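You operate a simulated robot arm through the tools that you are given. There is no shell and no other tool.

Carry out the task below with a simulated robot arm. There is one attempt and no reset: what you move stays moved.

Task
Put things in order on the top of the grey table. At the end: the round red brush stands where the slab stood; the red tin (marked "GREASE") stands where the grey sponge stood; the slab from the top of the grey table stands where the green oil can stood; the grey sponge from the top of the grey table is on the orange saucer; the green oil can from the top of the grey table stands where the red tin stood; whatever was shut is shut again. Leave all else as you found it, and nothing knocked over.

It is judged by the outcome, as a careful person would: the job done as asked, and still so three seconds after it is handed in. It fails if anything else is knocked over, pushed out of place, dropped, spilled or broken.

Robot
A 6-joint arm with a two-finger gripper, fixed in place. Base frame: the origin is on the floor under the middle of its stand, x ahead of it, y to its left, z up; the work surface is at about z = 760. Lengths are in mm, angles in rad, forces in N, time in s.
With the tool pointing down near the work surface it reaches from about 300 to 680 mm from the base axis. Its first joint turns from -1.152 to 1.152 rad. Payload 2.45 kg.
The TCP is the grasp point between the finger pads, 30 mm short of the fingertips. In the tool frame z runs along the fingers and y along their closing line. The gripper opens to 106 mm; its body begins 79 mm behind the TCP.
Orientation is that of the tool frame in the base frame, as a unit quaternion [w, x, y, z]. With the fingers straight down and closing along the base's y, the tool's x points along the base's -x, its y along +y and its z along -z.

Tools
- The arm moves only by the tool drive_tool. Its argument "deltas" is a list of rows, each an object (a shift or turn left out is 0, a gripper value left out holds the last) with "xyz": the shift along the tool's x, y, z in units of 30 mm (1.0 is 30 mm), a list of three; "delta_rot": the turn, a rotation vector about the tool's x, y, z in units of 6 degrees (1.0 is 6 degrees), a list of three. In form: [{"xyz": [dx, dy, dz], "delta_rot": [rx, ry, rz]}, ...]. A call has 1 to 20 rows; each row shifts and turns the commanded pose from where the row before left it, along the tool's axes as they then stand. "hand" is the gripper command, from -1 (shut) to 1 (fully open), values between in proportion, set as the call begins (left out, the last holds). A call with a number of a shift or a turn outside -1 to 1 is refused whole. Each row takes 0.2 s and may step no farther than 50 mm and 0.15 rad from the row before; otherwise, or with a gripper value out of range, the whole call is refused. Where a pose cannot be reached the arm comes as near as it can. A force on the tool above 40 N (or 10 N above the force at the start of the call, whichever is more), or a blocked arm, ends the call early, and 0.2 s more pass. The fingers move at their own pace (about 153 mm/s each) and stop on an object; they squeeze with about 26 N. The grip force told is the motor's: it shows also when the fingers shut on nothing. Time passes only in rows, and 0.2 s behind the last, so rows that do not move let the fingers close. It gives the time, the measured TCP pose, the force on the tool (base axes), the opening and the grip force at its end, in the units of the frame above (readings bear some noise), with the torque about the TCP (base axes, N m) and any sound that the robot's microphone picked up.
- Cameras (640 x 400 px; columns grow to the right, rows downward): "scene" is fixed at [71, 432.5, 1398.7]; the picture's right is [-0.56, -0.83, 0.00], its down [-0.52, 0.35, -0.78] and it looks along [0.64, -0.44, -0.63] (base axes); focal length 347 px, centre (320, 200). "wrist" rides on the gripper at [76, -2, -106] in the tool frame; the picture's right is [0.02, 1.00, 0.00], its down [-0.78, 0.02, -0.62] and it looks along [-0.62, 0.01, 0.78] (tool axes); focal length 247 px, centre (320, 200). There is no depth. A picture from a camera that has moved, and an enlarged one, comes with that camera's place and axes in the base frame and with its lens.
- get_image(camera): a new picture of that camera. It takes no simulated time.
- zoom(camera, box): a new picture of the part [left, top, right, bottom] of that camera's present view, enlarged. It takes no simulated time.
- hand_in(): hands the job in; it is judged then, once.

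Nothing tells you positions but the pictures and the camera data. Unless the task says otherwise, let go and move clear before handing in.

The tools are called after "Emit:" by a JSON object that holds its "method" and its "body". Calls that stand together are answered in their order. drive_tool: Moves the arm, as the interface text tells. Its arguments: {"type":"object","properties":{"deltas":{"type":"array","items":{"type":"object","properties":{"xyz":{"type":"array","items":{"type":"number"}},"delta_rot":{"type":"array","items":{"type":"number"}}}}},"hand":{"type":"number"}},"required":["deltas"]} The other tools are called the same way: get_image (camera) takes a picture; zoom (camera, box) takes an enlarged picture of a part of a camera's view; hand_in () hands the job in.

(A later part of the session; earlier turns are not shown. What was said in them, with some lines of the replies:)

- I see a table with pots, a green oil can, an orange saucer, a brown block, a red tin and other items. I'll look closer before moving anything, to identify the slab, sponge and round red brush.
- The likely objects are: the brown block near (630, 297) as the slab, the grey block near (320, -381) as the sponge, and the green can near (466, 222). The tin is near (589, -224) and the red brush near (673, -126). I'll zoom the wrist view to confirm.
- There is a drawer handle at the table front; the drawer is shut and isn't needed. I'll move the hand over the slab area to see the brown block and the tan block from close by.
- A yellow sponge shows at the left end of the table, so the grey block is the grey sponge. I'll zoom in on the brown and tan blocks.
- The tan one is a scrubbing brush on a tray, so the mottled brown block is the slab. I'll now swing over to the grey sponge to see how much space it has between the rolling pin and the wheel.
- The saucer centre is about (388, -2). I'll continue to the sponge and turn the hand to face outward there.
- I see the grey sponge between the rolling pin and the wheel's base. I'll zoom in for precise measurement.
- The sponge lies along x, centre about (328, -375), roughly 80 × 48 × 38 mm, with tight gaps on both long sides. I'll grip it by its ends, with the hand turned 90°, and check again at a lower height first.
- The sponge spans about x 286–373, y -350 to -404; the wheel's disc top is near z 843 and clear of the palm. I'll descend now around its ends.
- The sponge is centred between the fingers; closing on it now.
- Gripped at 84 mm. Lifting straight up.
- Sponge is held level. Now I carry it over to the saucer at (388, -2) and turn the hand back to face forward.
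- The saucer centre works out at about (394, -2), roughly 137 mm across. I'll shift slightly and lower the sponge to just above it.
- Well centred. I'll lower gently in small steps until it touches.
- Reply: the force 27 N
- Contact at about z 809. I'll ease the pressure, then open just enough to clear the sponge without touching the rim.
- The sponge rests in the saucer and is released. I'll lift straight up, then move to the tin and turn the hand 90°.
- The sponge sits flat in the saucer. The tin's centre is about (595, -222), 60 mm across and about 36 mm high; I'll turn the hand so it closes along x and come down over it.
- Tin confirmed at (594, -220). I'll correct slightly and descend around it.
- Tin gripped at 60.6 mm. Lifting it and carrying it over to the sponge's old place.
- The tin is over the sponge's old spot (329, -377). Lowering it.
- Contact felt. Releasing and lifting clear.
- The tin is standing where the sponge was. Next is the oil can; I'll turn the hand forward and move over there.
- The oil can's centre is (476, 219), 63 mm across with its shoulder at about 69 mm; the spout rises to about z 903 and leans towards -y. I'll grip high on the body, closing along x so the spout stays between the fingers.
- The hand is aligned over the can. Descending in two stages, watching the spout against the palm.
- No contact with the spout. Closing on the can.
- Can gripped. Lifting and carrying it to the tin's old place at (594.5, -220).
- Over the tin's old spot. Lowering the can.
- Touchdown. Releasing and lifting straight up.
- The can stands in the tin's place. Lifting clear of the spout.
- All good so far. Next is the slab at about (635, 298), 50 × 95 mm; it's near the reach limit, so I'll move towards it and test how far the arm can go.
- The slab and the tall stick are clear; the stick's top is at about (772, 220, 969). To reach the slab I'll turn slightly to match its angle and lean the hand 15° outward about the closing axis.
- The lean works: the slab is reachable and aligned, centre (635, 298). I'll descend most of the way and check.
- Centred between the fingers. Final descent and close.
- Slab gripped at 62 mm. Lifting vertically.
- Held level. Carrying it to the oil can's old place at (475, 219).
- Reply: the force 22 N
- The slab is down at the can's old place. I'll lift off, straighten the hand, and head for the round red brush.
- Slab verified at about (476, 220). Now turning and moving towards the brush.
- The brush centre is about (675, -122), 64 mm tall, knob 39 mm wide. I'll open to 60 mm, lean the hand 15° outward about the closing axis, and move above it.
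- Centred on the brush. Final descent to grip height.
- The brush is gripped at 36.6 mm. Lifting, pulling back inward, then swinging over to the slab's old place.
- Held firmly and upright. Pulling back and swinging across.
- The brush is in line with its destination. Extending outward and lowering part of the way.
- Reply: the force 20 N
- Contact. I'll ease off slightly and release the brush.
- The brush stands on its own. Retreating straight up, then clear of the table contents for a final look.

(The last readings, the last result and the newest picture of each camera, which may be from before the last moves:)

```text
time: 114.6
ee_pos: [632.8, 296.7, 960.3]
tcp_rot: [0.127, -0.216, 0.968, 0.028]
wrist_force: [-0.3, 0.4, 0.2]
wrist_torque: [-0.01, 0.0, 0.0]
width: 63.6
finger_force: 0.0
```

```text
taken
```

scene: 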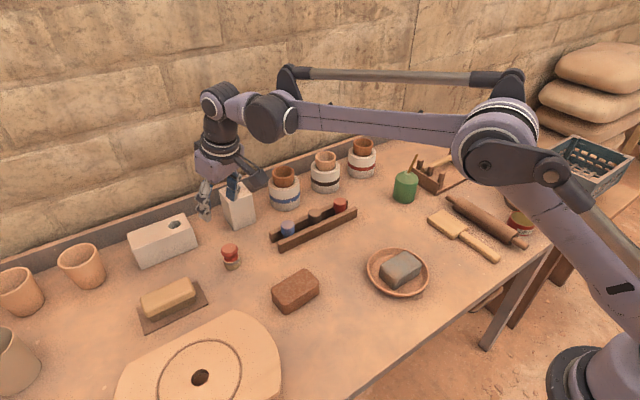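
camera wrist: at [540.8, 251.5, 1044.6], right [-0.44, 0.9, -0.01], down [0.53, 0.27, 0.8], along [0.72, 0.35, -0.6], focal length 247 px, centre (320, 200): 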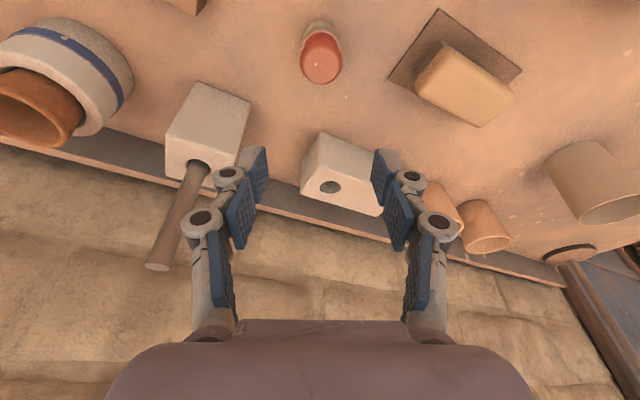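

Emit:
{"method": "drive_tool", "body": {"deltas": [{"xyz": [0.719, 0, -0.538]}, {"xyz": [0.719, 0, -0.538]}, {"xyz": [0.719, 0, -0.538]}, {"xyz": [0.719, 0, -0.538]}, {"xyz": [0.719, 0, -0.538]}, {"xyz": [0.719, 0, -0.538]}, {"delta_rot": [0, 0.83, 0]}, {"delta_rot": [0, 0.83, 0]}, {"delta_rot": [0, 0.84, 0]}, {"xyz": [0, 0, 0]}]}}

Emit:
{"method": "get_image", "body": {"camera": "wrist"}}

Emit:
{"method": "get_image", "body": {"camera": "scene"}}

Emit:
{"method": "zoom", "body": {"camera": "scene", "box": [200, 220, 360, 320]}}

Emit:
{"method": "zoom", "body": {"camera": "scene", "box": [340, 140, 580, 300]}}

```text
time: 116.8
ee_pos: [496.5, 232.0, 1020.9]
tcp_rot: [-0.001, -0.218, 0.976, 0.0]
wrist_force: [-0.9, 0.5, -0.9]
wrist_torque: [-0.02, 0.0, -0.03]
width: 63.7
finger_force: 0.1
```

```text
taken
camera wrist: at [428.4, 198.0, 1128.8], right [-0.44, 0.9, 0.0], down [0.7, 0.35, 0.62], along [0.56, 0.28, -0.78], focal length 247 px, centre (320, 200)
```

wrist: 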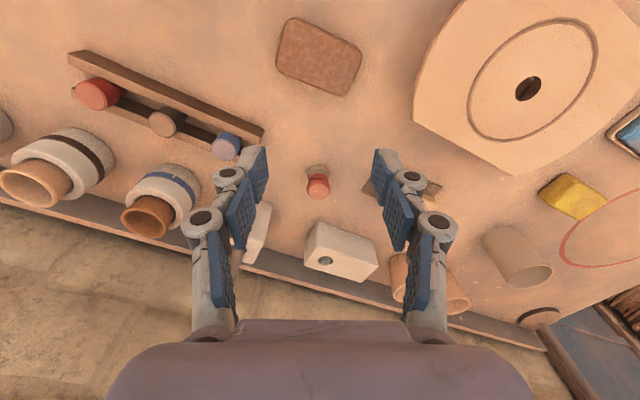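

```text
taken
```

scene: 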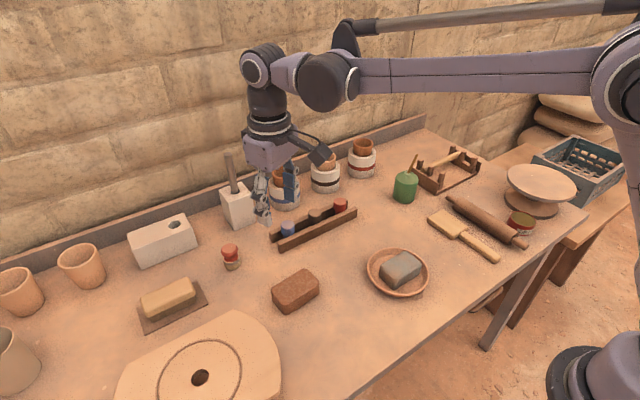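

```text
4.00 times, centred on (280, 270) of scene
camera zoom: at [71.1, 432.5, 1398.7], right [-0.56, -0.83, 0.0], down [-0.52, 0.35, -0.78], along [0.64, -0.44, -0.63], focal length 1388 px, centre (480, -80)
```

zoom: 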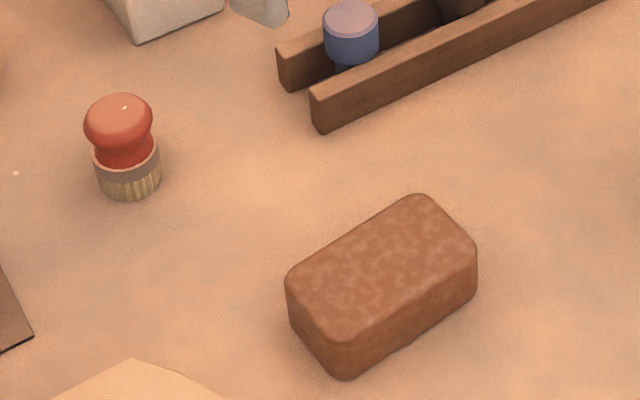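

```text
2.50 times, centred on (460, 220) of scene
camera zoom: at [71.1, 432.5, 1398.7], right [-0.56, -0.83, 0.0], down [-0.52, 0.35, -0.78], along [0.64, -0.44, -0.63], focal length 867 px, centre (-30, 150)
```

zoom: 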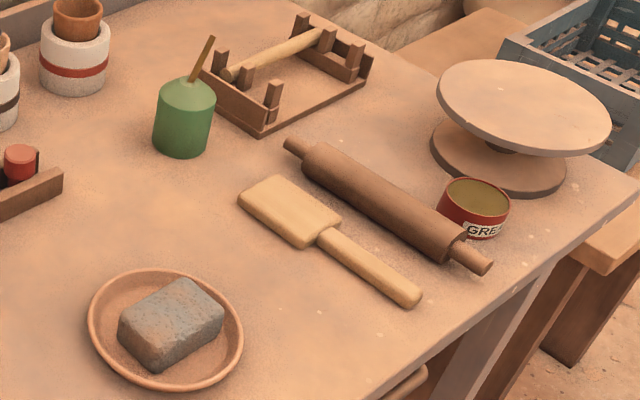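

Everything is where it should be:
- The brush stands at the slab's old spot.
- The slab is at the oil can's old spot.
- The oil can is at the tin's old spot.
- The tin is at the sponge's old spot.
- The sponge is in the saucer.

The drawer was never opened, nothing else has moved, and the arm is clear. I'm handing in.

Emit:
{"method": "hand_in", "body": {}}

```text
The job is handed in.
```

The table is set as you asked and the job is handed in. I have not been told the verdict.

| Item | Now stands | Position (x, y in mm) |
|---|---|---|
| Round red brush | where the slab stood | (635, 298) |
| Slab | where the green oil can stood | (476, 220) |
| Green oil can | where the red tin stood | (594, -220) |
| Red tin ("GREASE") | where the grey sponge stood | (329, -377) |
| Grey sponge | flat in the orange saucer | (393, -1) |

I took the mottled brown block to be the slab; the tan block on the tray looked like a scrubbing brush, so I left it alone.

In the last pictures all five items were upright and nothing else had visibly moved. The drawer was never opened. The gripper is empty and raised well above the table.
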